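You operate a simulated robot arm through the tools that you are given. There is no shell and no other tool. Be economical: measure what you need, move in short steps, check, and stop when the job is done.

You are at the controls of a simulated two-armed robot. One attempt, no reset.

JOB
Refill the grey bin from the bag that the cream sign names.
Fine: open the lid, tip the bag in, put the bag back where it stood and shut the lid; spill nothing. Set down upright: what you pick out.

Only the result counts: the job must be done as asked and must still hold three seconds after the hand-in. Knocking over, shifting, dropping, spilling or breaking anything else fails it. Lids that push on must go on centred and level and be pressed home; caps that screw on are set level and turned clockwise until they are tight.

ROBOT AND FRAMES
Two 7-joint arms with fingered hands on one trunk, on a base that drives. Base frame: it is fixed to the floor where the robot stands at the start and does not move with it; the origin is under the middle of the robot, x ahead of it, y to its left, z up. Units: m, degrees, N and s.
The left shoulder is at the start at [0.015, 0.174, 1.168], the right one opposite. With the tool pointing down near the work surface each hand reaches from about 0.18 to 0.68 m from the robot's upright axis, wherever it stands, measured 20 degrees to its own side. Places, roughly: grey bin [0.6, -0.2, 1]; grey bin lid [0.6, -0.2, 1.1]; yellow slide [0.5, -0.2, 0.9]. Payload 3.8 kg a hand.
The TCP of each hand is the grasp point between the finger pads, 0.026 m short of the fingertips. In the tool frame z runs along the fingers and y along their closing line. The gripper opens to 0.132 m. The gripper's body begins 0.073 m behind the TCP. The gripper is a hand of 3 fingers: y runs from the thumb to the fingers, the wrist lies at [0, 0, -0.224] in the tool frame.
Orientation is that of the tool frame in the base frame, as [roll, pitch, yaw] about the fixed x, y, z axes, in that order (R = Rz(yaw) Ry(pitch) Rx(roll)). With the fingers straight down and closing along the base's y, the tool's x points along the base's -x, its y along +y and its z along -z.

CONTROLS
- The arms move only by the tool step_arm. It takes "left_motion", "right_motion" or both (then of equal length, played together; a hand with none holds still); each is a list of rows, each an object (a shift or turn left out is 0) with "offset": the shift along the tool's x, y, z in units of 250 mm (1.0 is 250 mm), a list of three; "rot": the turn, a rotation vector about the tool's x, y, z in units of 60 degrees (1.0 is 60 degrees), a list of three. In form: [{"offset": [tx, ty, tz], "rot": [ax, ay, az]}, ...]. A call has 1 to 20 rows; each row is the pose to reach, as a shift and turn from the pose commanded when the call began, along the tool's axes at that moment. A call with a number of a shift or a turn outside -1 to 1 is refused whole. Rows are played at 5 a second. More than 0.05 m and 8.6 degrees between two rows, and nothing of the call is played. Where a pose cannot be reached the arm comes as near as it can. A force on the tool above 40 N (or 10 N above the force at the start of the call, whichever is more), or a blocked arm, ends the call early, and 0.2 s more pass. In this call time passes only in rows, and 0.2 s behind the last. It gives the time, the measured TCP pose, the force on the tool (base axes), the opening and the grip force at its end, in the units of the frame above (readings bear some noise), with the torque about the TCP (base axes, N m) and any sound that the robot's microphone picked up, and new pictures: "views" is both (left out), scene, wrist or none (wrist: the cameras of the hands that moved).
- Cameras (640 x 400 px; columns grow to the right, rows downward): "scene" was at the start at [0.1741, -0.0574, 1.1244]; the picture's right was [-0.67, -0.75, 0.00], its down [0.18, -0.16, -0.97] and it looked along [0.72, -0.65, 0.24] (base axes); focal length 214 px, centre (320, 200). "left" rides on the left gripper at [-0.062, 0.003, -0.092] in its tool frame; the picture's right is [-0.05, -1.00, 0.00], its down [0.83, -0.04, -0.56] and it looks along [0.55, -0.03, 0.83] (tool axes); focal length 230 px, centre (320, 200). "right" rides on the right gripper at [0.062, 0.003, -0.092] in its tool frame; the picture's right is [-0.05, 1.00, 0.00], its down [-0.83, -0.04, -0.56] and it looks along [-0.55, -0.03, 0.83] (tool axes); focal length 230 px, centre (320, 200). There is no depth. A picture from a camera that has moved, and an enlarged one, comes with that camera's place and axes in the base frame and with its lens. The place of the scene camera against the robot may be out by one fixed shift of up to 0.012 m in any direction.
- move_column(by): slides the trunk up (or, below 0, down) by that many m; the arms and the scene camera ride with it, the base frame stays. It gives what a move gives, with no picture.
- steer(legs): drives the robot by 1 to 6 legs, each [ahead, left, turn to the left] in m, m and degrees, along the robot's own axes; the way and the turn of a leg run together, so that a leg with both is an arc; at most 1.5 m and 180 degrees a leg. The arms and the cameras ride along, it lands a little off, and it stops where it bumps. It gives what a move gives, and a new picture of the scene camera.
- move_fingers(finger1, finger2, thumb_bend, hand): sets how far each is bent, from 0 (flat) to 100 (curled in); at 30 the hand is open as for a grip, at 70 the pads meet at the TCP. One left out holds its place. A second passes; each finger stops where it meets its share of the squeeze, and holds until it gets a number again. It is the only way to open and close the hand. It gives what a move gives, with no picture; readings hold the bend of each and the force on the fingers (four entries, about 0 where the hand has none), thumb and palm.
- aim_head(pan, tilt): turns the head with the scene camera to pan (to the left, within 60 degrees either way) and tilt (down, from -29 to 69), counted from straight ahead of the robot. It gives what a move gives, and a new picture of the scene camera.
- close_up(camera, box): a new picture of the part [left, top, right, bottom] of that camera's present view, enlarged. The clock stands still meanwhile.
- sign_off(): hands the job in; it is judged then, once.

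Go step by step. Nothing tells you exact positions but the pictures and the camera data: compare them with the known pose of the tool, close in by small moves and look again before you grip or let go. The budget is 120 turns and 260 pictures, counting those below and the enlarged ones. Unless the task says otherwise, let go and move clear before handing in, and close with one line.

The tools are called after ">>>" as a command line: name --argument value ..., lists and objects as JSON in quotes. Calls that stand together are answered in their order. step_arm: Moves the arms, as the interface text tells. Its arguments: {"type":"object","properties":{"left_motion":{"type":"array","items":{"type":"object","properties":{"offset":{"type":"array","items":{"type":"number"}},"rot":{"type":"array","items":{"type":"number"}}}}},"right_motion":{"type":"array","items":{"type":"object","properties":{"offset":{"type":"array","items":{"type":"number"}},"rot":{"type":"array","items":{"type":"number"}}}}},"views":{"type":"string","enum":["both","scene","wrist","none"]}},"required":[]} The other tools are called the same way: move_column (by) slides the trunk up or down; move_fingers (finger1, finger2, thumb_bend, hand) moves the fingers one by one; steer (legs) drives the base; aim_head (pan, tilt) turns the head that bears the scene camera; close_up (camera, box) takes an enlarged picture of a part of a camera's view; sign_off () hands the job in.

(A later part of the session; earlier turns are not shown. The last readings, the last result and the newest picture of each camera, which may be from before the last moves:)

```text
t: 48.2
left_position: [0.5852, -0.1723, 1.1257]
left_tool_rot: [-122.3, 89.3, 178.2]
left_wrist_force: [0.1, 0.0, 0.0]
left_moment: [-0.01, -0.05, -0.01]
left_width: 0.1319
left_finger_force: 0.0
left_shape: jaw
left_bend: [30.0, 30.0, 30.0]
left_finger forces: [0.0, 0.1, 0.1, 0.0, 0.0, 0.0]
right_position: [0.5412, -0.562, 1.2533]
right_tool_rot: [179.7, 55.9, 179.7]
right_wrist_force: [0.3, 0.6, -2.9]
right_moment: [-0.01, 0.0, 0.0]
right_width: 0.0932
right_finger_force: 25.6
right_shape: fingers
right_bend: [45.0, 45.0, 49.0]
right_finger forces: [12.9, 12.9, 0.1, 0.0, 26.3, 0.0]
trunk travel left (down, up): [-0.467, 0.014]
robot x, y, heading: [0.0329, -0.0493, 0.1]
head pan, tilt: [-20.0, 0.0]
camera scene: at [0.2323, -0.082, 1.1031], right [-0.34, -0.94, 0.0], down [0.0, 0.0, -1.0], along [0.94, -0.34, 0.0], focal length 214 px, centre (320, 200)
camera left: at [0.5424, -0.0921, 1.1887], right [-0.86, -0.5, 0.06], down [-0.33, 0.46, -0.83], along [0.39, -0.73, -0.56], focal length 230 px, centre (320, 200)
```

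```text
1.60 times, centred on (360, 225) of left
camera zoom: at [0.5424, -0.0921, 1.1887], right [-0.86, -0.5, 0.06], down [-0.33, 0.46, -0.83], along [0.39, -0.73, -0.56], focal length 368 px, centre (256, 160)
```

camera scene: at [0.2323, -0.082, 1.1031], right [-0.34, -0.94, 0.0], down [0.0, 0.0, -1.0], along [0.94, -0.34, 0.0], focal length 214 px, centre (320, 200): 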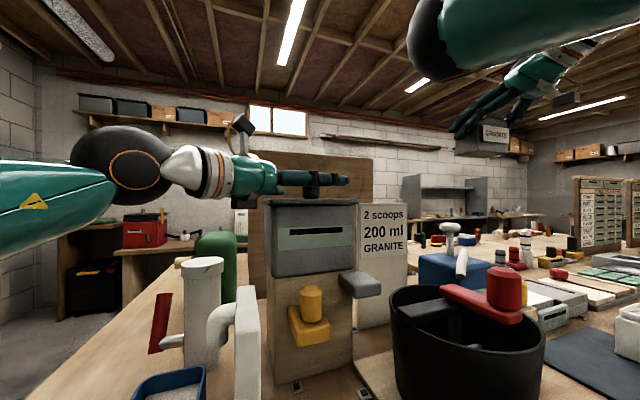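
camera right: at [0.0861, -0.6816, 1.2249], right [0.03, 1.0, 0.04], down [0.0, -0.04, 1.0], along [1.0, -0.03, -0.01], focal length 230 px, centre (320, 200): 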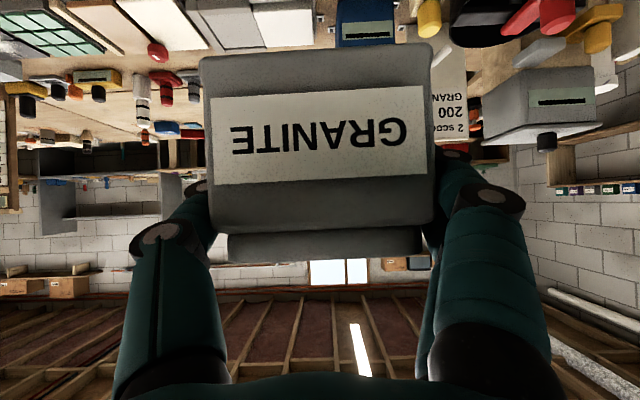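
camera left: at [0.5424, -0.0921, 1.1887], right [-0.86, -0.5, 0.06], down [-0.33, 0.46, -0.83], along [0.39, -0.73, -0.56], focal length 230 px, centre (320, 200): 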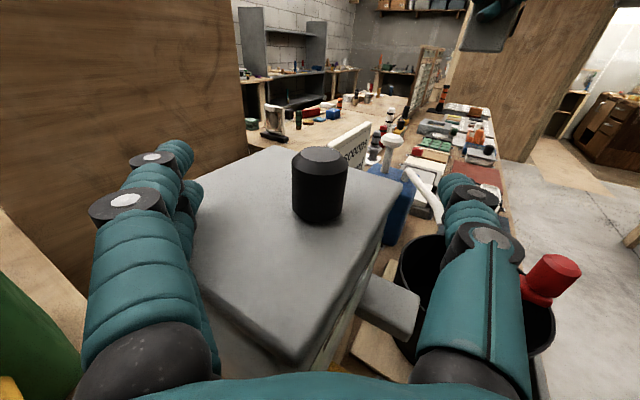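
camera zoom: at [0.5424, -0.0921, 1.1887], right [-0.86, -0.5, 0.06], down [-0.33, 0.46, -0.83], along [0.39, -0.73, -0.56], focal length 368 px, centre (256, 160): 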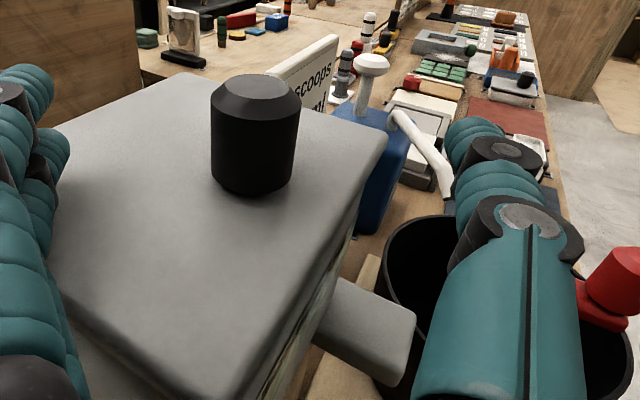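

Aligned laterally. I advance the last 26 mm and 4 mm lower, then close on the knob.

>>> step_arm --left_motion '[{"offset": [0.008, 0, 0.052]}, {"offset": [0.016, 0, 0.1]}]' --views "none"

>>> move_fingers --hand "left" --finger1 55 --finger2 55 --thumb_bend 55

>>> close_up --camera "left" --box '[160, 100, 560, 350]'

>>> close_up --camera "scene" --box '[240, 150, 360, 225]'

```text
t: 48.8
left_position: [0.5996, -0.1974, 1.1218]
left_tool_rot: [-123.3, 89.3, 176.9]
left_wrist_force: [-0.4, -0.6, -0.5]
left_moment: [-0.02, 0.01, 0.01]
left_width: 0.132
left_finger_force: 0.0
left_shape: jaw
left_bend: [30.0, 30.0, 30.0]
left_finger forces: [0.0, 0.0, 0.0, 0.0, 0.0, 0.0]
right_position: [0.5411, -0.5627, 1.2525]
right_tool_rot: [179.9, 55.9, 179.6]
right_wrist_force: [-0.2, -0.2, -3.7]
right_moment: [0.0, -0.01, 0.0]
right_width: 0.0933
right_finger_force: 26.2
right_shape: fingers
right_bend: [45.0, 45.0, 49.0]
right_finger forces: [12.9, 12.9, 0.1, 0.0, 26.4, 0.0]
trunk travel left (down, up): [-0.467, 0.014]
robot x, y, heading: [0.0344, -0.048, 0.2]
head pan, tilt: [-20.0, 0.0]
```

```text
t: 49.8
left_position: [0.5991, -0.1961, 1.122]
left_tool_rot: [-119.5, 89.4, -179.4]
left_wrist_force: [0.4, -0.6, -0.1]
left_moment: [0.02, 0.0, -0.04]
left_width: 0.0519
left_finger_force: 0.0
left_shape: fingers
left_bend: [55.0, 55.0, 55.0]
left_finger forces: [0.0, 0.0, 0.1, 0.0, 0.0, 0.1]
right_position: [0.5395, -0.5617, 1.2531]
right_tool_rot: [179.9, 56.0, 179.7]
right_wrist_force: [-0.9, -0.6, -2.9]
right_moment: [0.03, 0.04, -0.02]
right_width: 0.0933
right_finger_force: 25.9
right_shape: fingers
right_bend: [45.0, 45.0, 49.0]
right_finger forces: [12.9, 13.0, 0.0, 0.0, 26.4, 0.0]
trunk travel left (down, up): [-0.467, 0.014]
robot x, y, heading: [0.0355, -0.0452, 0.3]
head pan, tilt: [-20.0, 0.0]
```

```text
1.60 times, centred on (360, 225) of left
camera zoom: at [0.5551, -0.1161, 1.1844], right [-0.86, -0.5, 0.06], down [-0.33, 0.46, -0.83], along [0.39, -0.73, -0.56], focal length 368 px, centre (256, 160)
```

zoom: 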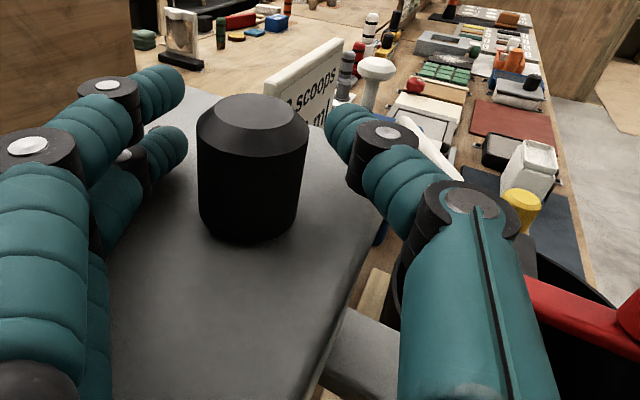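

```text
5.33 times, centred on (300, 188) of scene
camera zoom: at [0.2322, -0.0817, 1.1031], right [-0.34, -0.94, 0.0], down [0.0, 0.0, -1.0], along [0.94, -0.34, 0.0], focal length 1144 px, centre (427, 267)
```

zoom: 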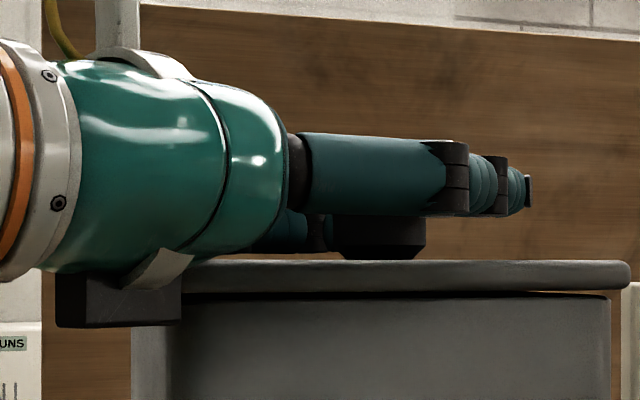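

Knob is centred but not yet touched; I close further.

>>> move_fingers --hand "left" --finger1 68 --finger2 68 --thumb_bend 68

>>> close_up --camera "left" --box '[160, 100, 560, 350]'

```text
t: 50.8
left_position: [0.599, -0.1965, 1.1215]
left_tool_rot: [-120.9, 89.4, 179.4]
left_wrist_force: [1.5, -1.0, -0.5]
left_moment: [0.02, 0.02, 0.0]
left_width: 0.0156
left_finger_force: 2.4
left_shape: fingers
left_bend: [67.0, 67.0, 67.0]
left_finger forces: [1.0, 1.1, 0.1, 0.1, 2.5, 0.2]
right_position: [0.5406, -0.5623, 1.2525]
right_tool_rot: [179.9, 55.9, 179.7]
right_wrist_force: [-0.5, 1.1, -3.2]
right_moment: [0.03, 0.02, -0.02]
right_width: 0.0933
right_finger_force: 26.3
right_shape: fingers
right_bend: [45.0, 45.0, 49.0]
right_finger forces: [12.9, 12.9, 0.2, 0.1, 26.4, 0.0]
trunk travel left (down, up): [-0.467, 0.014]
robot x, y, heading: [0.0324, -0.0473, 0.0]
head pan, tilt: [-20.0, 0.0]
```

```text
1.60 times, centred on (360, 225) of left
camera zoom: at [0.5552, -0.1164, 1.1844], right [-0.86, -0.5, 0.06], down [-0.33, 0.46, -0.83], along [0.39, -0.73, -0.56], focal length 368 px, centre (256, 160)
```

zoom: 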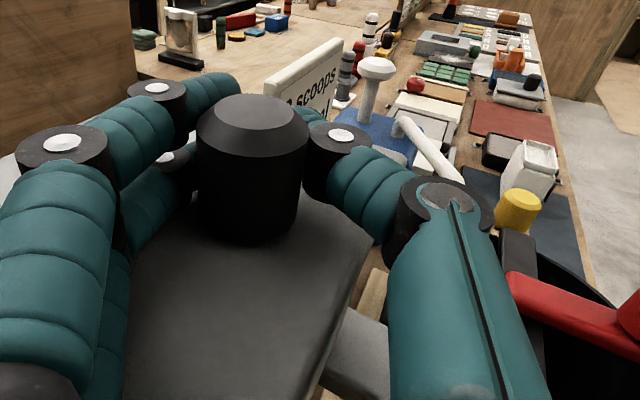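

The knob sits nearer the palm than the pads; I reopen slightly, back off 11 mm and regrip.

>>> move_fingers --hand "left" --finger1 52 --finger2 52 --thumb_bend 52

>>> step_arm --left_motion '[{"offset": [0, 0, -0.044]}]' --views "none"

>>> move_fingers --hand "left" --finger1 70 --finger2 70 --thumb_bend 70

>>> close_up --camera "left" --box '[160, 100, 560, 350]'

>>> close_up --camera "scene" --box '[240, 150, 360, 225]'

```text
t: 51.8
left_position: [0.5987, -0.1962, 1.1235]
left_tool_rot: [-120.5, 89.4, 179.9]
left_wrist_force: [-0.1, 0.0, -0.3]
left_moment: [0.02, -0.01, 0.0]
left_width: 0.0607
left_finger_force: 0.2
left_shape: fingers
left_bend: [52.0, 52.0, 52.0]
left_finger forces: [0.1, 0.0, 0.1, 0.0, 0.0, 0.0]
right_position: [0.5408, -0.562, 1.2524]
right_tool_rot: [179.9, 55.9, 179.7]
right_wrist_force: [-0.1, -0.3, -2.0]
right_moment: [0.0, 0.02, 0.01]
right_width: 0.0936
right_finger_force: 25.7
right_shape: fingers
right_bend: [45.0, 45.0, 49.0]
right_finger forces: [12.9, 12.9, 0.0, 0.0, 26.3, 0.2]
trunk travel left (down, up): [-0.467, 0.014]
robot x, y, heading: [0.0349, -0.0471, 0.2]
head pan, tilt: [-20.0, 0.0]
```

```text
t: 52.2
left_position: [0.5932, -0.1872, 1.1216]
left_tool_rot: [-114.5, 89.4, -174.1]
left_wrist_force: [-0.9, 0.2, 0.3]
left_moment: [0.02, 0.01, 0.05]
left_width: 0.0605
left_finger_force: 0.1
left_shape: fingers
left_bend: [52.0, 52.0, 52.0]
left_finger forces: [0.0, 0.0, 0.0, 0.0, 0.0, 0.0]
right_position: [0.54, -0.5618, 1.2534]
right_tool_rot: [179.8, 56.0, 179.7]
right_wrist_force: [-0.6, 0.6, -3.7]
right_moment: [0.03, 0.01, 0.0]
right_width: 0.0934
right_finger_force: 26.2
right_shape: fingers
right_bend: [45.0, 45.0, 49.0]
right_finger forces: [12.9, 13.0, 0.0, 0.0, 26.4, 0.0]
trunk travel left (down, up): [-0.467, 0.014]
robot x, y, heading: [0.0298, -0.0516, 0.3]
head pan, tilt: [-20.0, 0.0]
```

```text
t: 53.2
left_position: [0.593, -0.1873, 1.1211]
left_tool_rot: [-119.7, 89.5, -179.5]
left_wrist_force: [4.6, -3.6, 2.4]
left_moment: [-0.01, -0.04, 0.03]
left_width: 0.0251
left_finger_force: 10.2
left_shape: fingers
left_bend: [63.0, 63.0, 66.0]
left_finger forces: [5.7, 5.7, 0.1, 0.0, 8.6, 0.0]
right_position: [0.5403, -0.5628, 1.2521]
right_tool_rot: [179.8, 55.8, 179.7]
right_wrist_force: [-0.2, 0.4, -3.3]
right_moment: [-0.03, 0.01, -0.01]
right_width: 0.0931
right_finger_force: 26.1
right_shape: fingers
right_bend: [45.0, 45.0, 49.0]
right_finger forces: [12.9, 12.9, 0.1, 0.1, 26.4, 0.0]
trunk travel left (down, up): [-0.467, 0.014]
robot x, y, heading: [0.0349, -0.0491, 0.2]
head pan, tilt: [-20.0, 0.0]
```

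```text
1.60 times, centred on (360, 225) of left
camera zoom: at [0.5505, -0.1068, 1.184], right [-0.86, -0.5, 0.06], down [-0.33, 0.46, -0.83], along [0.39, -0.73, -0.56], focal length 368 px, centre (256, 160)
```

zoom: 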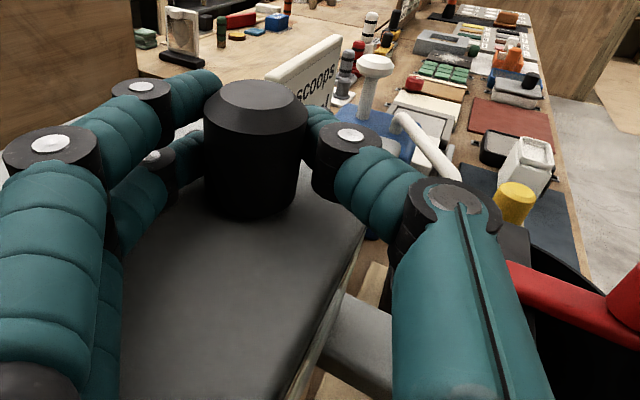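

```text
5.33 times, centred on (300, 188) of scene
camera zoom: at [0.2327, -0.0822, 1.1031], right [-0.34, -0.94, 0.0], down [0.0, 0.0, -1.0], along [0.94, -0.34, 0.0], focal length 1144 px, centre (427, 267)
```

zoom: 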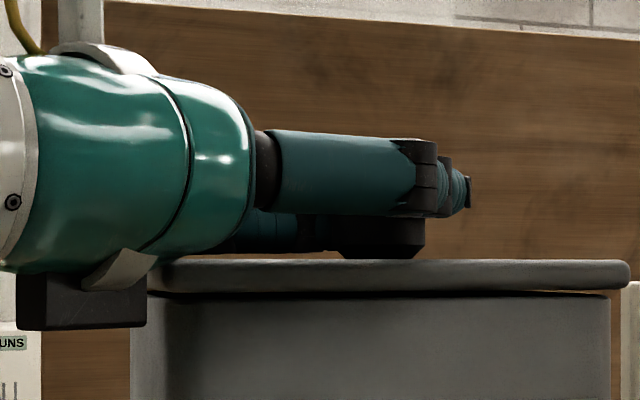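

Good three-point grip. I squeeze a bit more and try a small 8° opening arc about a hinge assumed at the back edge.

>>> move_fingers --hand "left" --finger1 80 --finger2 80 --thumb_bend 80

>>> step_arm --left_motion '[{"offset": [-0.029, 0.0095, 0.0055], "rot": [0, 0.033, -0.058]}, {"offset": [-0.0584, 0.0194, 0.0112], "rot": [0, 0.067, -0.115]}]' --views "wrist"

>>> close_up --camera "scene" --box '[240, 150, 360, 225]'

```text
t: 54.2
left_position: [0.5932, -0.1878, 1.1221]
left_tool_rot: [-123.6, 89.4, 176.5]
left_wrist_force: [5.3, -11.4, 3.8]
left_moment: [-0.02, -0.04, 0.01]
left_width: 0.023
left_finger_force: 20.3
left_shape: fingers
left_bend: [64.0, 64.0, 67.0]
left_finger forces: [9.4, 9.4, 0.1, 0.1, 22.3, 0.0]
right_position: [0.5408, -0.5646, 1.2513]
right_tool_rot: [179.7, 55.8, 179.5]
right_wrist_force: [0.1, 0.3, -3.1]
right_moment: [-0.03, -0.01, 0.02]
right_width: 0.0933
right_finger_force: 26.1
right_shape: fingers
right_bend: [45.0, 45.0, 49.0]
right_finger forces: [12.9, 12.9, 0.0, 0.0, 26.4, 0.0]
trunk travel left (down, up): [-0.467, 0.014]
robot x, y, heading: [0.0323, -0.0451, 0.0]
head pan, tilt: [-20.0, 0.0]
```

```text
t: 54.8
left_position: [0.5983, -0.1872, 1.134]
left_tool_rot: [-120.9, 81.1, 179.1]
left_wrist_force: [3.3, -13.1, -2.9]
left_moment: [0.08, -0.09, -0.1]
left_width: 0.0224
left_finger_force: 20.7
left_shape: fingers
left_bend: [65.0, 64.0, 67.0]
left_finger forces: [9.3, 9.2, 0.0, 0.1, 22.6, 0.0]
right_position: [0.5412, -0.5644, 1.2516]
right_tool_rot: [179.7, 55.9, 179.6]
right_wrist_force: [-0.5, 0.3, -2.6]
right_moment: [0.01, -0.01, 0.02]
right_width: 0.0935
right_finger_force: 26.8
right_shape: fingers
right_bend: [45.0, 45.0, 49.0]
right_finger forces: [12.9, 12.8, 0.0, 0.0, 26.5, 0.0]
trunk travel left (down, up): [-0.467, 0.014]
robot x, y, heading: [0.0334, -0.0442, 0.0]
head pan, tilt: [-20.0, 0.0]
camera left: at [0.5644, -0.1081, 1.2023], right [-0.84, -0.5, 0.18], down [-0.44, 0.46, -0.77], along [0.3, -0.73, -0.61], focal length 230 px, centre (320, 200)
```

left: 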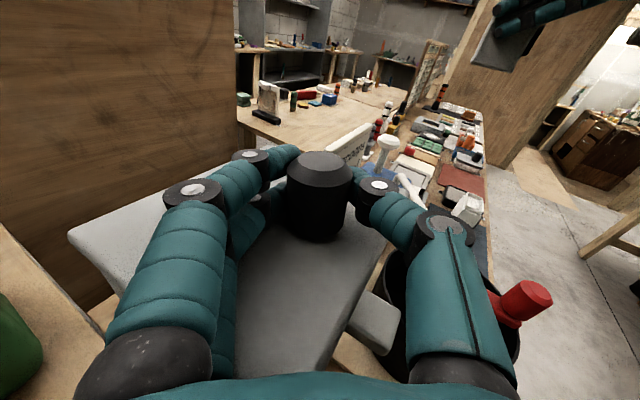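

```text
5.33 times, centred on (300, 188) of scene
camera zoom: at [0.2327, -0.0835, 1.1029], right [-0.34, -0.94, 0.0], down [0.0, 0.0, -1.0], along [0.94, -0.34, 0.0], focal length 1144 px, centre (427, 267)
```

zoom: 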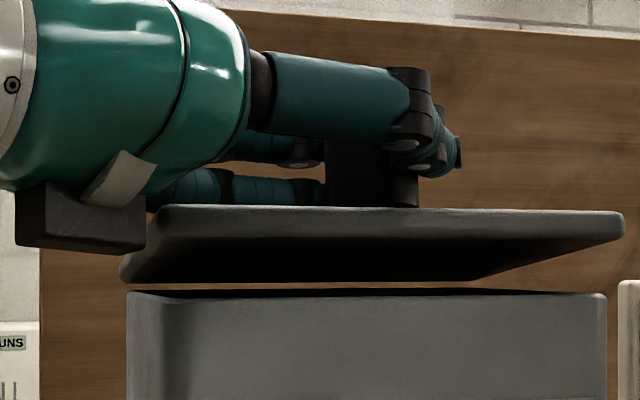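

The front rises while the back edge stays at rim height, consistent with a hinge. I continue the arc.

>>> step_arm --left_motion '[{"offset": [-0.028, 0.013, 0.0075], "rot": [0, 0.033, -0.058]}, {"offset": [-0.0544, 0.0263, 0.0152], "rot": [0, 0.067, -0.115]}, {"offset": [-0.08, 0.0425, 0.0245], "rot": [0, 0.1, -0.173]}, {"offset": [-0.1044, 0.0592, 0.0342], "rot": [0, 0.133, -0.231]}]' --views "wrist"

>>> close_up --camera "scene" --box '[220, 130, 380, 230]'

```text
t: 55.8
left_position: [0.617, -0.1876, 1.161]
left_tool_rot: [-119.9, 65.4, -179.6]
left_wrist_force: [-5.0, -11.4, 3.1]
left_moment: [-0.1, 0.08, -0.21]
left_width: 0.0231
left_finger_force: 19.7
left_shape: fingers
left_bend: [65.0, 65.0, 67.0]
left_finger forces: [8.4, 8.0, 0.0, 0.0, 23.8, 0.0]
right_position: [0.5397, -0.5642, 1.2533]
right_tool_rot: [179.7, 56.0, 179.6]
right_wrist_force: [-1.1, 0.2, -2.6]
right_moment: [-0.01, -0.02, 0.0]
right_width: 0.0933
right_finger_force: 26.1
right_shape: fingers
right_bend: [45.0, 45.0, 49.0]
right_finger forces: [12.8, 12.9, 0.1, 0.0, 26.4, 0.1]
trunk travel left (down, up): [-0.467, 0.014]
robot x, y, heading: [0.0304, -0.0466, 0.1]
head pan, tilt: [-20.0, 0.0]
camera left: at [0.6028, -0.1072, 1.2359], right [-0.76, -0.5, 0.41], down [-0.63, 0.46, -0.62], along [0.13, -0.73, -0.67], focal length 230 px, centre (320, 200)
```

left: 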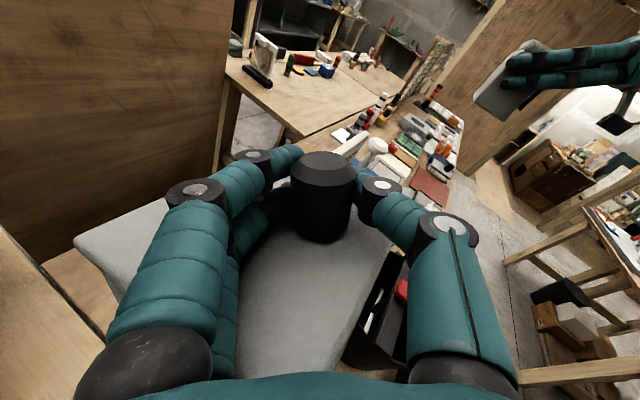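

```text
4.00 times, centred on (300, 180) of scene
camera zoom: at [0.2313, -0.0833, 1.1034], right [-0.34, -0.94, 0.0], down [0.0, 0.0, -1.0], along [0.94, -0.34, 0.0], focal length 858 px, centre (400, 280)
```

zoom: 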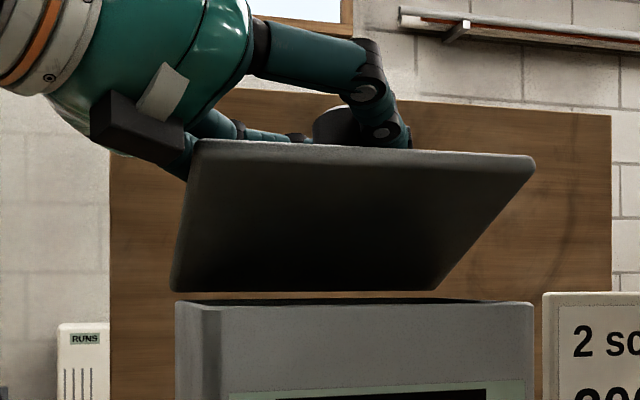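

Going well with low forces. I continue to about 56°.

>>> step_arm --left_motion '[{"offset": [-0.029, 0.0095, 0.0055], "rot": [0, 0.033, -0.058]}, {"offset": [-0.058, 0.0196, 0.0112], "rot": [0, 0.067, -0.115]}, {"offset": [-0.086, 0.0325, 0.0188], "rot": [0, 0.1, -0.173]}, {"offset": [-0.113, 0.0456, 0.0264], "rot": [0, 0.133, -0.231]}, {"offset": [-0.138, 0.062, 0.0358], "rot": [0, 0.167, -0.289]}, {"offset": [-0.162, 0.0784, 0.0452], "rot": [0, 0.2, -0.346]}, {"offset": [-0.185, 0.0977, 0.0564], "rot": [0, 0.233, -0.404]}, {"offset": [-0.207, 0.117, 0.0676], "rot": [0, 0.267, -0.462]}]' --views "scene"

```text
t: 57.6
left_position: [0.6702, -0.1869, 1.1953]
left_tool_rot: [-120.0, 33.4, -179.8]
left_wrist_force: [-5.2, -11.1, 7.3]
left_moment: [-0.33, 0.15, -0.12]
left_width: 0.0229
left_finger_force: 20.4
left_shape: fingers
left_bend: [65.0, 66.0, 67.0]
left_finger forces: [9.1, 7.4, 0.0, 0.1, 24.5, 0.0]
right_position: [0.5391, -0.5644, 1.2528]
right_tool_rot: [179.7, 56.0, 179.6]
right_wrist_force: [0.2, -0.2, -2.6]
right_moment: [-0.01, 0.01, 0.0]
right_width: 0.0934
right_finger_force: 26.0
right_shape: fingers
right_bend: [45.0, 45.0, 49.0]
right_finger forces: [12.8, 12.9, 0.0, 0.0, 26.3, 0.0]
trunk travel left (down, up): [-0.467, 0.014]
robot x, y, heading: [0.034, -0.0469, 0.5]
head pan, tilt: [-20.0, 0.0]
camera scene: at [0.2311, -0.0831, 1.1034], right [-0.34, -0.94, 0.0], down [0.0, 0.0, -1.0], along [0.94, -0.34, 0.0], focal length 214 px, centre (320, 200)
```

scene: 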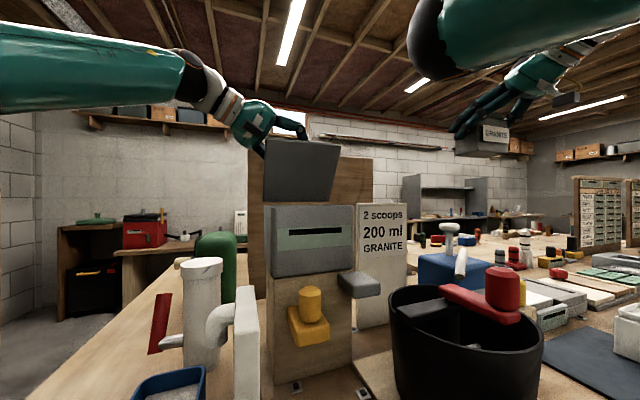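

Now about 56°; continuing to about 80°.

>>> step_arm --left_motion '[{"offset": [-0.029, 0.0095, 0.0055], "rot": [0, 0.033, -0.058]}, {"offset": [-0.058, 0.02, 0.0115], "rot": [0, 0.067, -0.115]}, {"offset": [-0.086, 0.0325, 0.0188], "rot": [0, 0.1, -0.173]}, {"offset": [-0.113, 0.046, 0.0266], "rot": [0, 0.133, -0.231]}, {"offset": [-0.138, 0.062, 0.0358], "rot": [0, 0.167, -0.289]}, {"offset": [-0.163, 0.079, 0.0455], "rot": [0, 0.2, -0.346]}]' --views "both"

```text
t: 59.0
left_position: [0.6806, -0.1868, 1.1907]
left_tool_rot: [-119.7, 12.6, -179.7]
left_wrist_force: [11.2, -15.6, 27.6]
left_moment: [0.22, -1.47, -1.33]
left_width: 0.0188
left_finger_force: 43.5
left_shape: fingers
left_bend: [71.0, 67.0, 66.0]
left_finger forces: [4.3, 46.5, 0.0, 0.1, 36.2, 0.1]
left hand out of reach, approached as far as the arm can: row 4, 5, 6
right_position: [0.5396, -0.5637, 1.254]
right_tool_rot: [179.7, 56.0, 179.5]
right_wrist_force: [-0.4, -0.5, -2.7]
right_moment: [0.0, 0.04, -0.01]
right_width: 0.0933
right_finger_force: 26.2
right_shape: fingers
right_bend: [45.0, 45.0, 49.0]
right_finger forces: [12.9, 12.8, 0.0, 0.1, 26.4, 0.1]
trunk travel left (down, up): [-0.467, 0.014]
robot x, y, heading: [0.0332, -0.0447, 0.3]
head pan, tilt: [-20.0, 0.0]
camera scene: at [0.2318, -0.0835, 1.1037], right [-0.34, -0.94, 0.0], down [0.0, 0.0, -1.0], along [0.94, -0.34, 0.0], focal length 214 px, centre (320, 200)
camera left: at [0.7302, -0.1058, 1.2469], right [-0.14, -0.5, 0.86], down [-0.88, 0.46, 0.12], along [-0.45, -0.74, -0.5], focal length 230 px, centre (320, 200)
```

scene: 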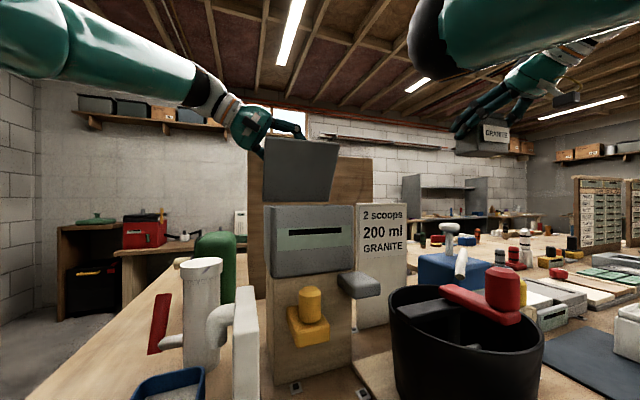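
left: 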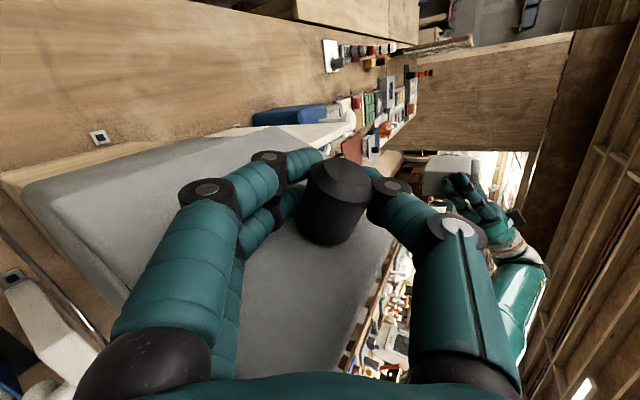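

The arm reached its limit near 68° and over-rotated in the grip. I relax back to a consistent ~68° pose.

>>> step_arm --left_motion '[{"offset": [-0.016, -0.009, -0.005], "rot": [0, -0.042, 0.072]}, {"offset": [-0.032, -0.018, -0.01], "rot": [0, -0.083, 0.144]}, {"offset": [-0.047, -0.026, -0.015], "rot": [0, -0.083, 0.144]}]' --views "both"

>>> close_up --camera "scene" --box '[220, 90, 380, 190]'

```text
t: 59.8
left_position: [0.6906, -0.1868, 1.1919]
left_tool_rot: [-120.0, 19.3, 180.0]
left_wrist_force: [-5.0, -19.0, 13.4]
left_moment: [-0.3, 0.24, -0.03]
left_width: 0.0201
left_finger_force: 19.3
left_shape: fingers
left_bend: [70.0, 69.0, 66.0]
left_finger forces: [5.9, 5.4, 0.0, 0.0, 27.9, 0.0]
right_position: [0.5396, -0.566, 1.2519]
right_tool_rot: [179.7, 56.0, 179.5]
right_wrist_force: [0.1, -0.6, -3.2]
right_moment: [0.02, 0.0, -0.01]
right_width: 0.0934
right_finger_force: 26.2
right_shape: fingers
right_bend: [45.0, 45.0, 49.0]
right_finger forces: [12.8, 12.8, 0.0, 0.1, 26.3, 0.0]
trunk travel left (down, up): [-0.467, 0.014]
robot x, y, heading: [0.0348, -0.0518, 0.2]
head pan, tilt: [-20.0, 0.0]
camera scene: at [0.2304, -0.0841, 1.1032], right [-0.34, -0.94, 0.0], down [0.0, 0.0, -1.0], along [0.94, -0.34, 0.0], focal length 214 px, centre (320, 200)
camera left: at [0.7325, -0.1064, 1.254], right [-0.24, -0.5, 0.83], down [-0.89, 0.46, 0.02], along [-0.39, -0.73, -0.55], focal length 230 px, centre (320, 200)
```

scene: 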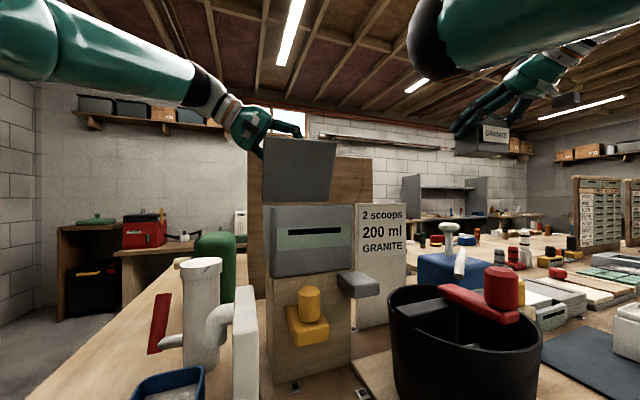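
left: 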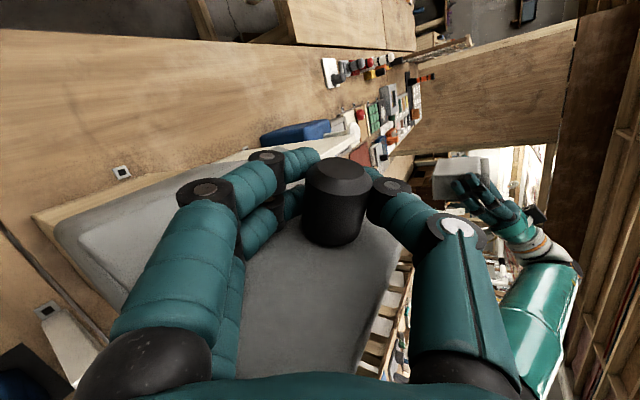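

```text
4.00 times, centred on (300, 140) of scene
camera zoom: at [0.2304, -0.0841, 1.1032], right [-0.34, -0.94, 0.0], down [0.0, 0.0, -1.0], along [0.94, -0.34, 0.0], focal length 858 px, centre (400, 440)
```

zoom: 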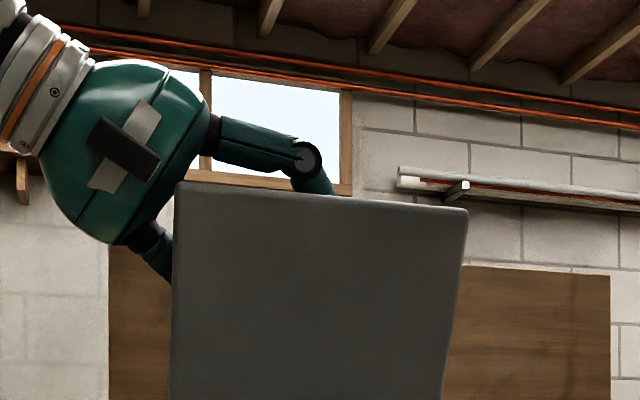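

The lid stands at about 63°. I try to gain some more opening by moving along the arc while rolling the hand back a little (the knob can pivot in the grip).

>>> step_arm --left_motion '[{"offset": [-0.016, -0.004, -0.002], "rot": [0, -0.042, 0.072]}, {"offset": [-0.032, -0.007, -0.004], "rot": [0, -0.083, 0.144]}, {"offset": [-0.048, -0.011, -0.006], "rot": [0, -0.125, 0.217]}, {"offset": [-0.063, -0.014, -0.008], "rot": [0, -0.167, 0.289]}]' --views "wrist"

>>> close_up --camera "scene" --box '[220, 100, 380, 200]'

```text
t: 60.8
left_position: [0.7023, -0.1862, 1.1983]
left_tool_rot: [-120.2, 39.4, 179.8]
left_wrist_force: [-9.4, -16.1, 5.7]
left_moment: [0.61, 0.86, -1.35]
left_width: 0.0129
left_finger_force: 25.7
left_shape: fingers
left_bend: [72.0, 70.0, 66.0]
left_finger forces: [1.0, 10.2, 0.0, 0.0, 25.1, 15.1]
right_position: [0.5387, -0.5644, 1.2518]
right_tool_rot: [179.7, 56.0, 179.5]
right_wrist_force: [0.3, 0.2, -3.1]
right_moment: [0.0, 0.02, 0.02]
right_width: 0.0934
right_finger_force: 26.0
right_shape: fingers
right_bend: [45.0, 45.0, 49.0]
right_finger forces: [12.8, 12.8, 0.0, 0.0, 26.3, 0.1]
trunk travel left (down, up): [-0.467, 0.014]
robot x, y, heading: [0.0304, -0.0487, 0.5]
head pan, tilt: [-20.0, 0.0]
camera left: at [0.7222, -0.1066, 1.2716], right [-0.51, -0.5, 0.7], down [-0.84, 0.46, -0.28], along [-0.18, -0.73, -0.66], focal length 230 px, centre (320, 200)
```

left: 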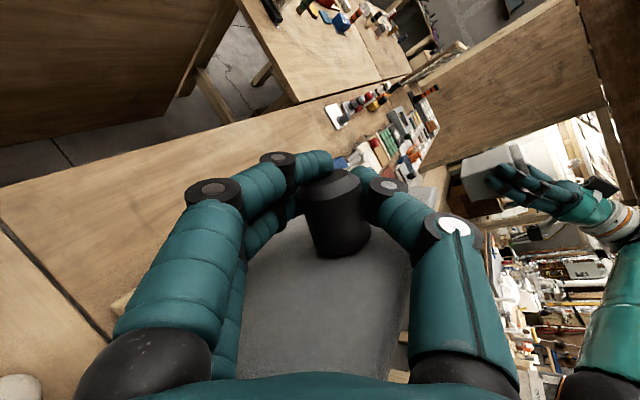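

```text
4.00 times, centred on (300, 150) of scene
camera zoom: at [0.2304, -0.0838, 1.1033], right [-0.34, -0.94, 0.0], down [0.0, 0.0, -1.0], along [0.94, -0.34, 0.0], focal length 858 px, centre (400, 400)
```

zoom: 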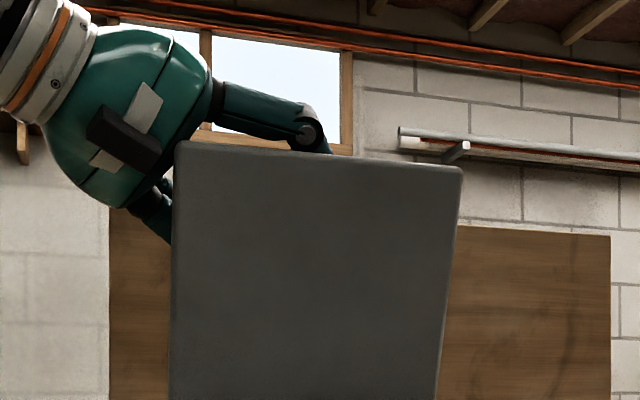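

That opened it further (~74°). I continue a little the same way, watching forces.

>>> step_arm --left_motion '[{"offset": [-0.02, 0.015, 0.009], "rot": [0, -0.021, 0.036]}, {"offset": [-0.04, 0.031, 0.018], "rot": [0, -0.042, 0.072]}, {"offset": [-0.06, 0.046, 0.027], "rot": [0, -0.062, 0.108]}, {"offset": [-0.081, 0.062, 0.036], "rot": [0, -0.083, 0.144]}]' --views "both"

>>> close_up --camera "scene" --box '[220, 100, 380, 200]'

```text
t: 61.8
left_position: [0.7332, -0.1852, 1.2047]
left_tool_rot: [-119.6, 49.9, -179.2]
left_wrist_force: [1.1, -17.2, 18.7]
left_moment: [0.16, 0.74, -0.03]
left_width: 0.009
left_finger_force: 23.0
left_shape: fingers
left_bend: [72.0, 68.0, 67.0]
left_finger forces: [0.0, 5.7, 0.0, 0.0, 31.8, 7.5]
right_position: [0.5388, -0.5654, 1.2535]
right_tool_rot: [179.7, 56.0, 179.5]
right_wrist_force: [0.1, 0.0, -2.4]
right_moment: [0.0, 0.0, -0.01]
right_width: 0.0932
right_finger_force: 26.5
right_shape: fingers
right_bend: [45.0, 45.0, 49.0]
right_finger forces: [12.7, 12.8, 0.0, 0.0, 26.3, 0.0]
trunk travel left (down, up): [-0.467, 0.014]
robot x, y, heading: [0.034, -0.0496, 0.3]
head pan, tilt: [-20.0, 0.0]
camera scene: at [0.2316, -0.0839, 1.1037], right [-0.34, -0.94, 0.0], down [0.0, 0.0, -1.0], along [0.94, -0.34, 0.0], focal length 214 px, centre (320, 200)
camera left: at [0.7376, -0.1042, 1.2794], right [-0.62, -0.5, 0.6], down [-0.78, 0.45, -0.43], along [-0.05, -0.74, -0.67], focal length 230 px, centre (320, 200)
```

scene: 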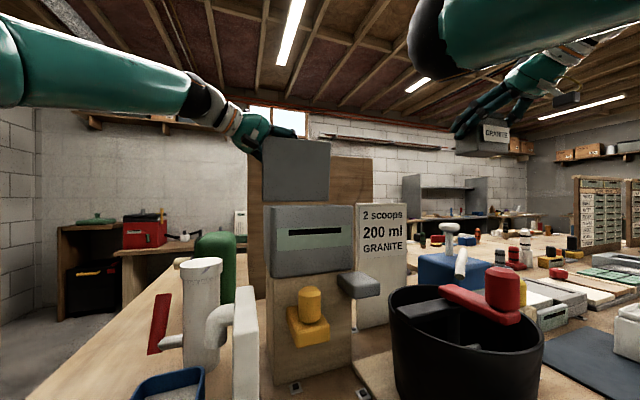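
left: 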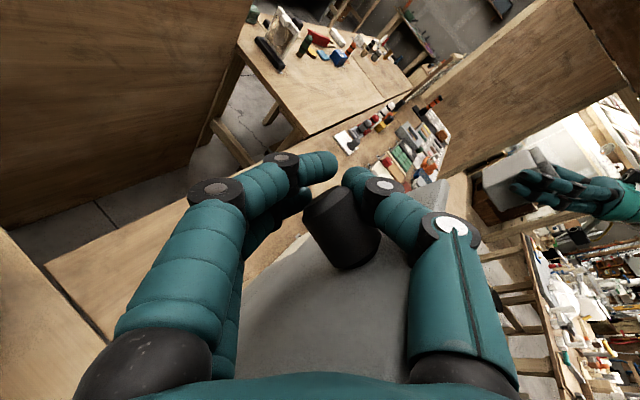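

```text
4.00 times, centred on (300, 150) of scene
camera zoom: at [0.2316, -0.0839, 1.1037], right [-0.34, -0.94, 0.0], down [0.0, 0.0, -1.0], along [0.94, -0.34, 0.0], focal length 858 px, centre (400, 400)
```

zoom: 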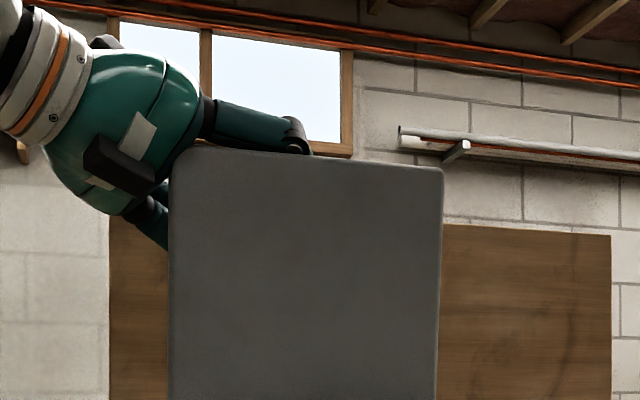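

The lid is now around 80°. One more push along +x to bring it past vertical.

>>> step_arm --left_motion '[{"offset": [-0.015, 0.021, 0.012], "rot": [0, -0.017, 0.029]}, {"offset": [-0.03, 0.042, 0.024], "rot": [0, -0.033, 0.058]}, {"offset": [-0.045, 0.062, 0.036], "rot": [0, -0.05, 0.087]}, {"offset": [-0.06, 0.083, 0.048], "rot": [0, -0.067, 0.115]}]' --views "wrist"

>>> close_up --camera "scene" --box '[220, 100, 380, 200]'

```text
t: 62.7
left_position: [0.753, -0.1847, 1.2102]
left_tool_rot: [-117.4, 56.1, -178.0]
left_wrist_force: [1.2, -3.2, 21.0]
left_moment: [0.03, 0.83, 0.01]
left_width: 0.0
left_finger_force: 15.1
left_shape: fingers
left_bend: [72.0, 72.0, 74.0]
left_finger forces: [0.0, 0.0, 0.0, 0.0, 24.3, 5.8]
right_position: [0.5422, -0.561, 1.2507]
right_tool_rot: [179.8, 55.6, 179.7]
right_wrist_force: [0.4, 0.0, -2.8]
right_moment: [-0.04, 0.0, -0.03]
right_width: 0.0931
right_finger_force: 26.0
right_shape: fingers
right_bend: [45.0, 45.0, 49.0]
right_finger forces: [12.8, 12.8, 0.0, 0.0, 26.3, 0.0]
trunk travel left (down, up): [-0.467, 0.014]
robot x, y, heading: [0.0336, -0.046, 0.2]
head pan, tilt: [-20.0, 0.0]
stopped in row 4 (left hand): the force on the tool passed its limit (the readings are from after the stop); the commanded pose is now the measured one
camera left: at [0.7504, -0.1032, 1.2847], right [-0.69, -0.49, 0.54], down [-0.73, 0.45, -0.52], along [0.01, -0.75, -0.66], focal length 230 px, centre (320, 200)
```

left: 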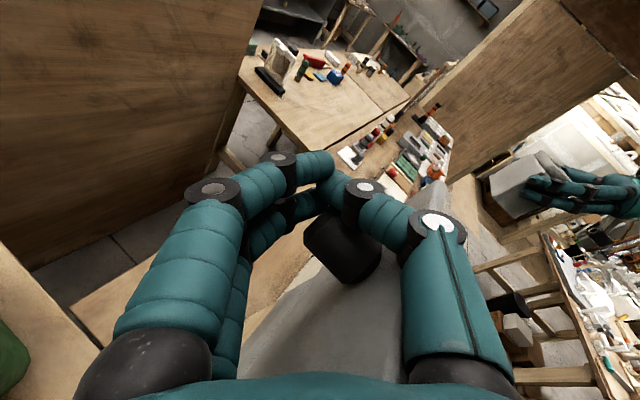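

```text
4.00 times, centred on (300, 150) of scene
camera zoom: at [0.2321, -0.0812, 1.1025], right [-0.34, -0.94, 0.0], down [0.0, 0.0, -1.0], along [0.94, -0.34, 0.0], focal length 858 px, centre (400, 400)
```

zoom: 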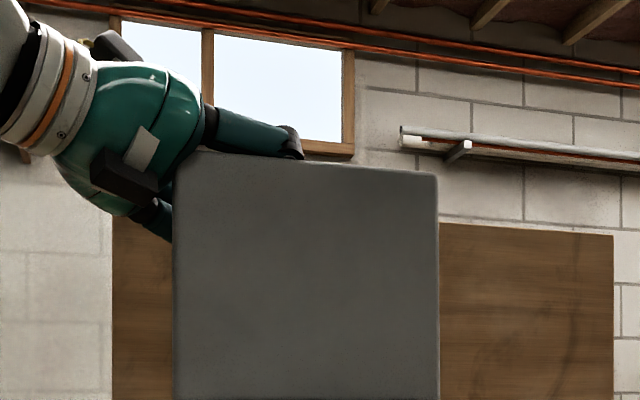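

The lid looks upright; the fingers have slid off the knob's tip. I ease up a few millimetres to relieve the force and see whether the lid stays.

>>> step_arm --left_motion '[{"offset": [-0.015, -0.012, -0.007]}, {"offset": [-0.025, -0.021, -0.012]}]' --views "wrist"

>>> aim_head --pan -30 --tilt -5

>>> close_up --camera "scene" --box '[160, 100, 360, 225]'

```text
t: 63.3
left_position: [0.7508, -0.1843, 1.212]
left_tool_rot: [-118.9, 55.7, -179.0]
left_wrist_force: [4.2, -5.8, 11.3]
left_moment: [-0.38, 0.19, -0.05]
left_width: 0.0001
left_finger_force: 12.8
left_shape: fingers
left_bend: [72.0, 72.0, 74.0]
left_finger forces: [0.0, 0.0, 0.1, 0.0, 19.3, 5.5]
right_position: [0.5405, -0.5632, 1.2524]
right_tool_rot: [179.8, 55.9, 179.7]
right_wrist_force: [0.0, 0.1, -2.5]
right_moment: [-0.02, 0.03, 0.01]
right_width: 0.0935
right_finger_force: 25.7
right_shape: fingers
right_bend: [45.0, 45.0, 49.0]
right_finger forces: [12.8, 12.7, 0.0, 0.0, 26.3, 0.0]
trunk travel left (down, up): [-0.467, 0.014]
robot x, y, heading: [0.0316, -0.0483, 0.4]
head pan, tilt: [-20.0, 0.0]
camera left: at [0.7488, -0.1039, 1.2864], right [-0.69, -0.49, 0.54], down [-0.73, 0.45, -0.51], along [0.01, -0.74, -0.67], focal length 230 px, centre (320, 200)
```

left: 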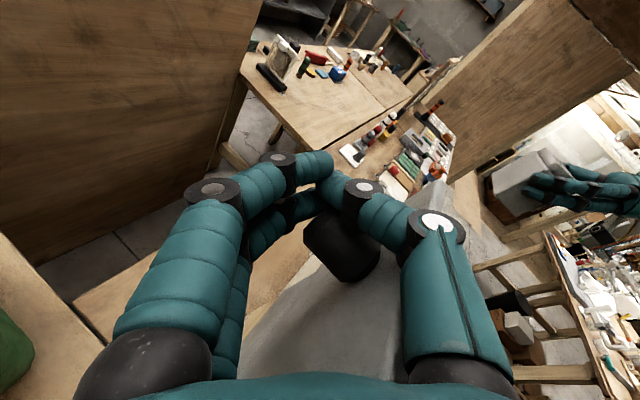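

```text
t: 64.0
left_position: [0.7512, -0.1861, 1.2126]
left_tool_rot: [-119.0, 55.7, -179.2]
left_wrist_force: [2.2, -4.3, 6.6]
left_moment: [-0.27, 0.08, -0.02]
left_width: 0.0
left_finger_force: 9.3
left_shape: fingers
left_bend: [72.0, 72.0, 74.0]
left_finger forces: [0.0, 0.0, 0.0, 0.0, 14.2, 3.5]
right_position: [0.5401, -0.5629, 1.2539]
right_tool_rot: [179.8, 56.0, 179.7]
right_wrist_force: [-0.1, 0.6, -3.5]
right_moment: [-0.03, 0.04, 0.03]
right_width: 0.0935
right_finger_force: 25.8
right_shape: fingers
right_bend: [45.0, 45.0, 49.0]
right_finger forces: [12.8, 12.8, 0.0, 0.2, 26.3, 0.1]
trunk travel left (down, up): [-0.467, 0.014]
robot x, y, heading: [0.0367, -0.049, -0.1]
head pan, tilt: [-30.0, -5.0]
camera scene: at [0.2233, -0.0951, 1.1108], right [-0.5, -0.87, 0.0], down [0.08, -0.04, -1.0], along [0.87, -0.49, 0.09], focal length 214 px, centre (320, 200)
```

scene: 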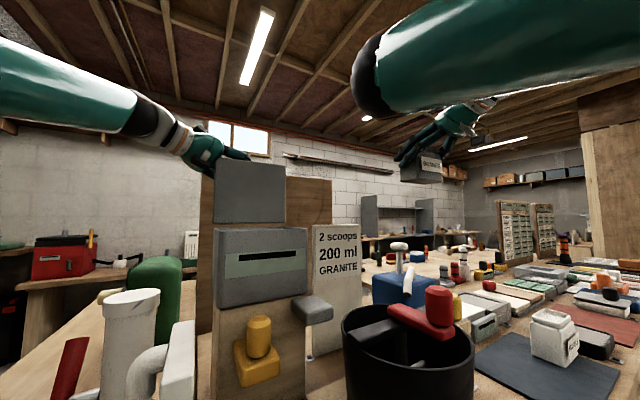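

```text
3.20 times, centred on (260, 162) of scene
camera zoom: at [0.2233, -0.0951, 1.1108], right [-0.5, -0.87, 0.0], down [0.08, -0.04, -1.0], along [0.87, -0.49, 0.09], focal length 686 px, centre (512, 320)
```

zoom: 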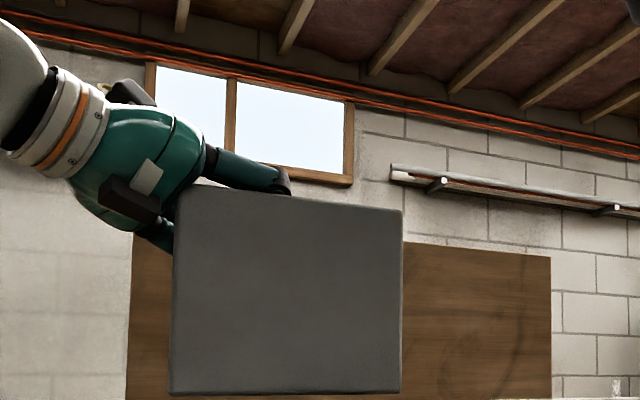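

The lid is about vertical with little force on it. I raise the left hand clear and check whether it stays up.

>>> step_arm --left_motion '[{"offset": [-0.033, -0.019, -0.011]}, {"offset": [-0.066, -0.039, -0.022]}, {"offset": [-0.133, -0.077, -0.045]}, {"offset": [-0.199, -0.116, -0.067]}]' --views "both"

>>> close_up --camera "scene" --box '[160, 100, 360, 225]'

```text
t: 65.0
left_position: [0.7437, -0.1837, 1.2684]
left_tool_rot: [-118.9, 55.8, -179.0]
left_wrist_force: [-0.7, -0.6, -1.5]
left_moment: [0.0, -0.01, 0.02]
left_width: 0.0004
left_finger_force: 0.1
left_shape: fingers
left_bend: [72.0, 72.0, 74.0]
left_finger forces: [0.0, 0.0, 0.0, 0.0, 0.0, 0.1]
left hand out of reach, approached as far as the arm can: row 4
right_position: [0.5404, -0.5626, 1.2528]
right_tool_rot: [179.9, 56.0, 179.6]
right_wrist_force: [0.0, 0.9, -2.6]
right_moment: [-0.02, 0.0, 0.03]
right_width: 0.0934
right_finger_force: 25.8
right_shape: fingers
right_bend: [45.0, 45.0, 49.0]
right_finger forces: [12.8, 12.7, 0.0, 0.1, 26.2, 0.1]
trunk travel left (down, up): [-0.467, 0.014]
robot x, y, heading: [0.031, -0.0498, 0.2]
head pan, tilt: [-30.0, -5.0]
camera scene: at [0.2232, -0.0946, 1.111], right [-0.5, -0.87, 0.0], down [0.08, -0.04, -1.0], along [0.86, -0.49, 0.09], focal length 214 px, centre (320, 200)
camera left: at [0.7416, -0.1025, 1.3433], right [-0.69, -0.49, 0.54], down [-0.73, 0.45, -0.52], along [0.01, -0.74, -0.67], focal length 230 px, centre (320, 200)
```

scene: 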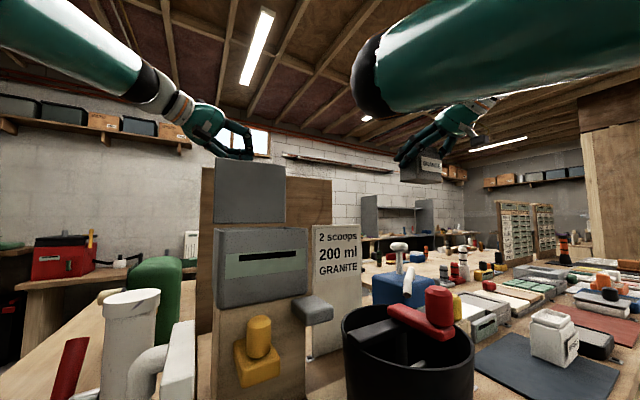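
left: 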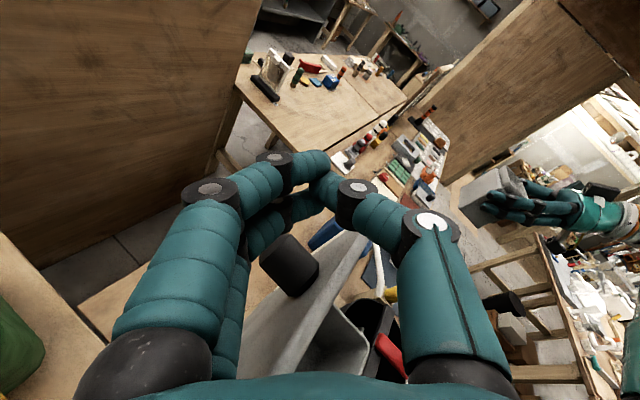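

```text
3.20 times, centred on (260, 162) of scene
camera zoom: at [0.2232, -0.0946, 1.111], right [-0.5, -0.87, 0.0], down [0.08, -0.04, -1.0], along [0.86, -0.49, 0.09], focal length 686 px, centre (512, 320)
```

zoom: 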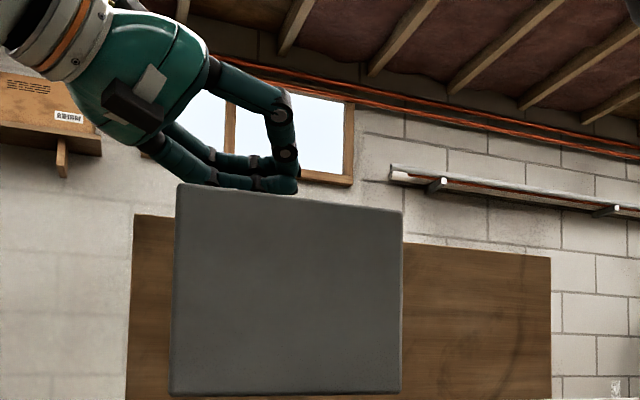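

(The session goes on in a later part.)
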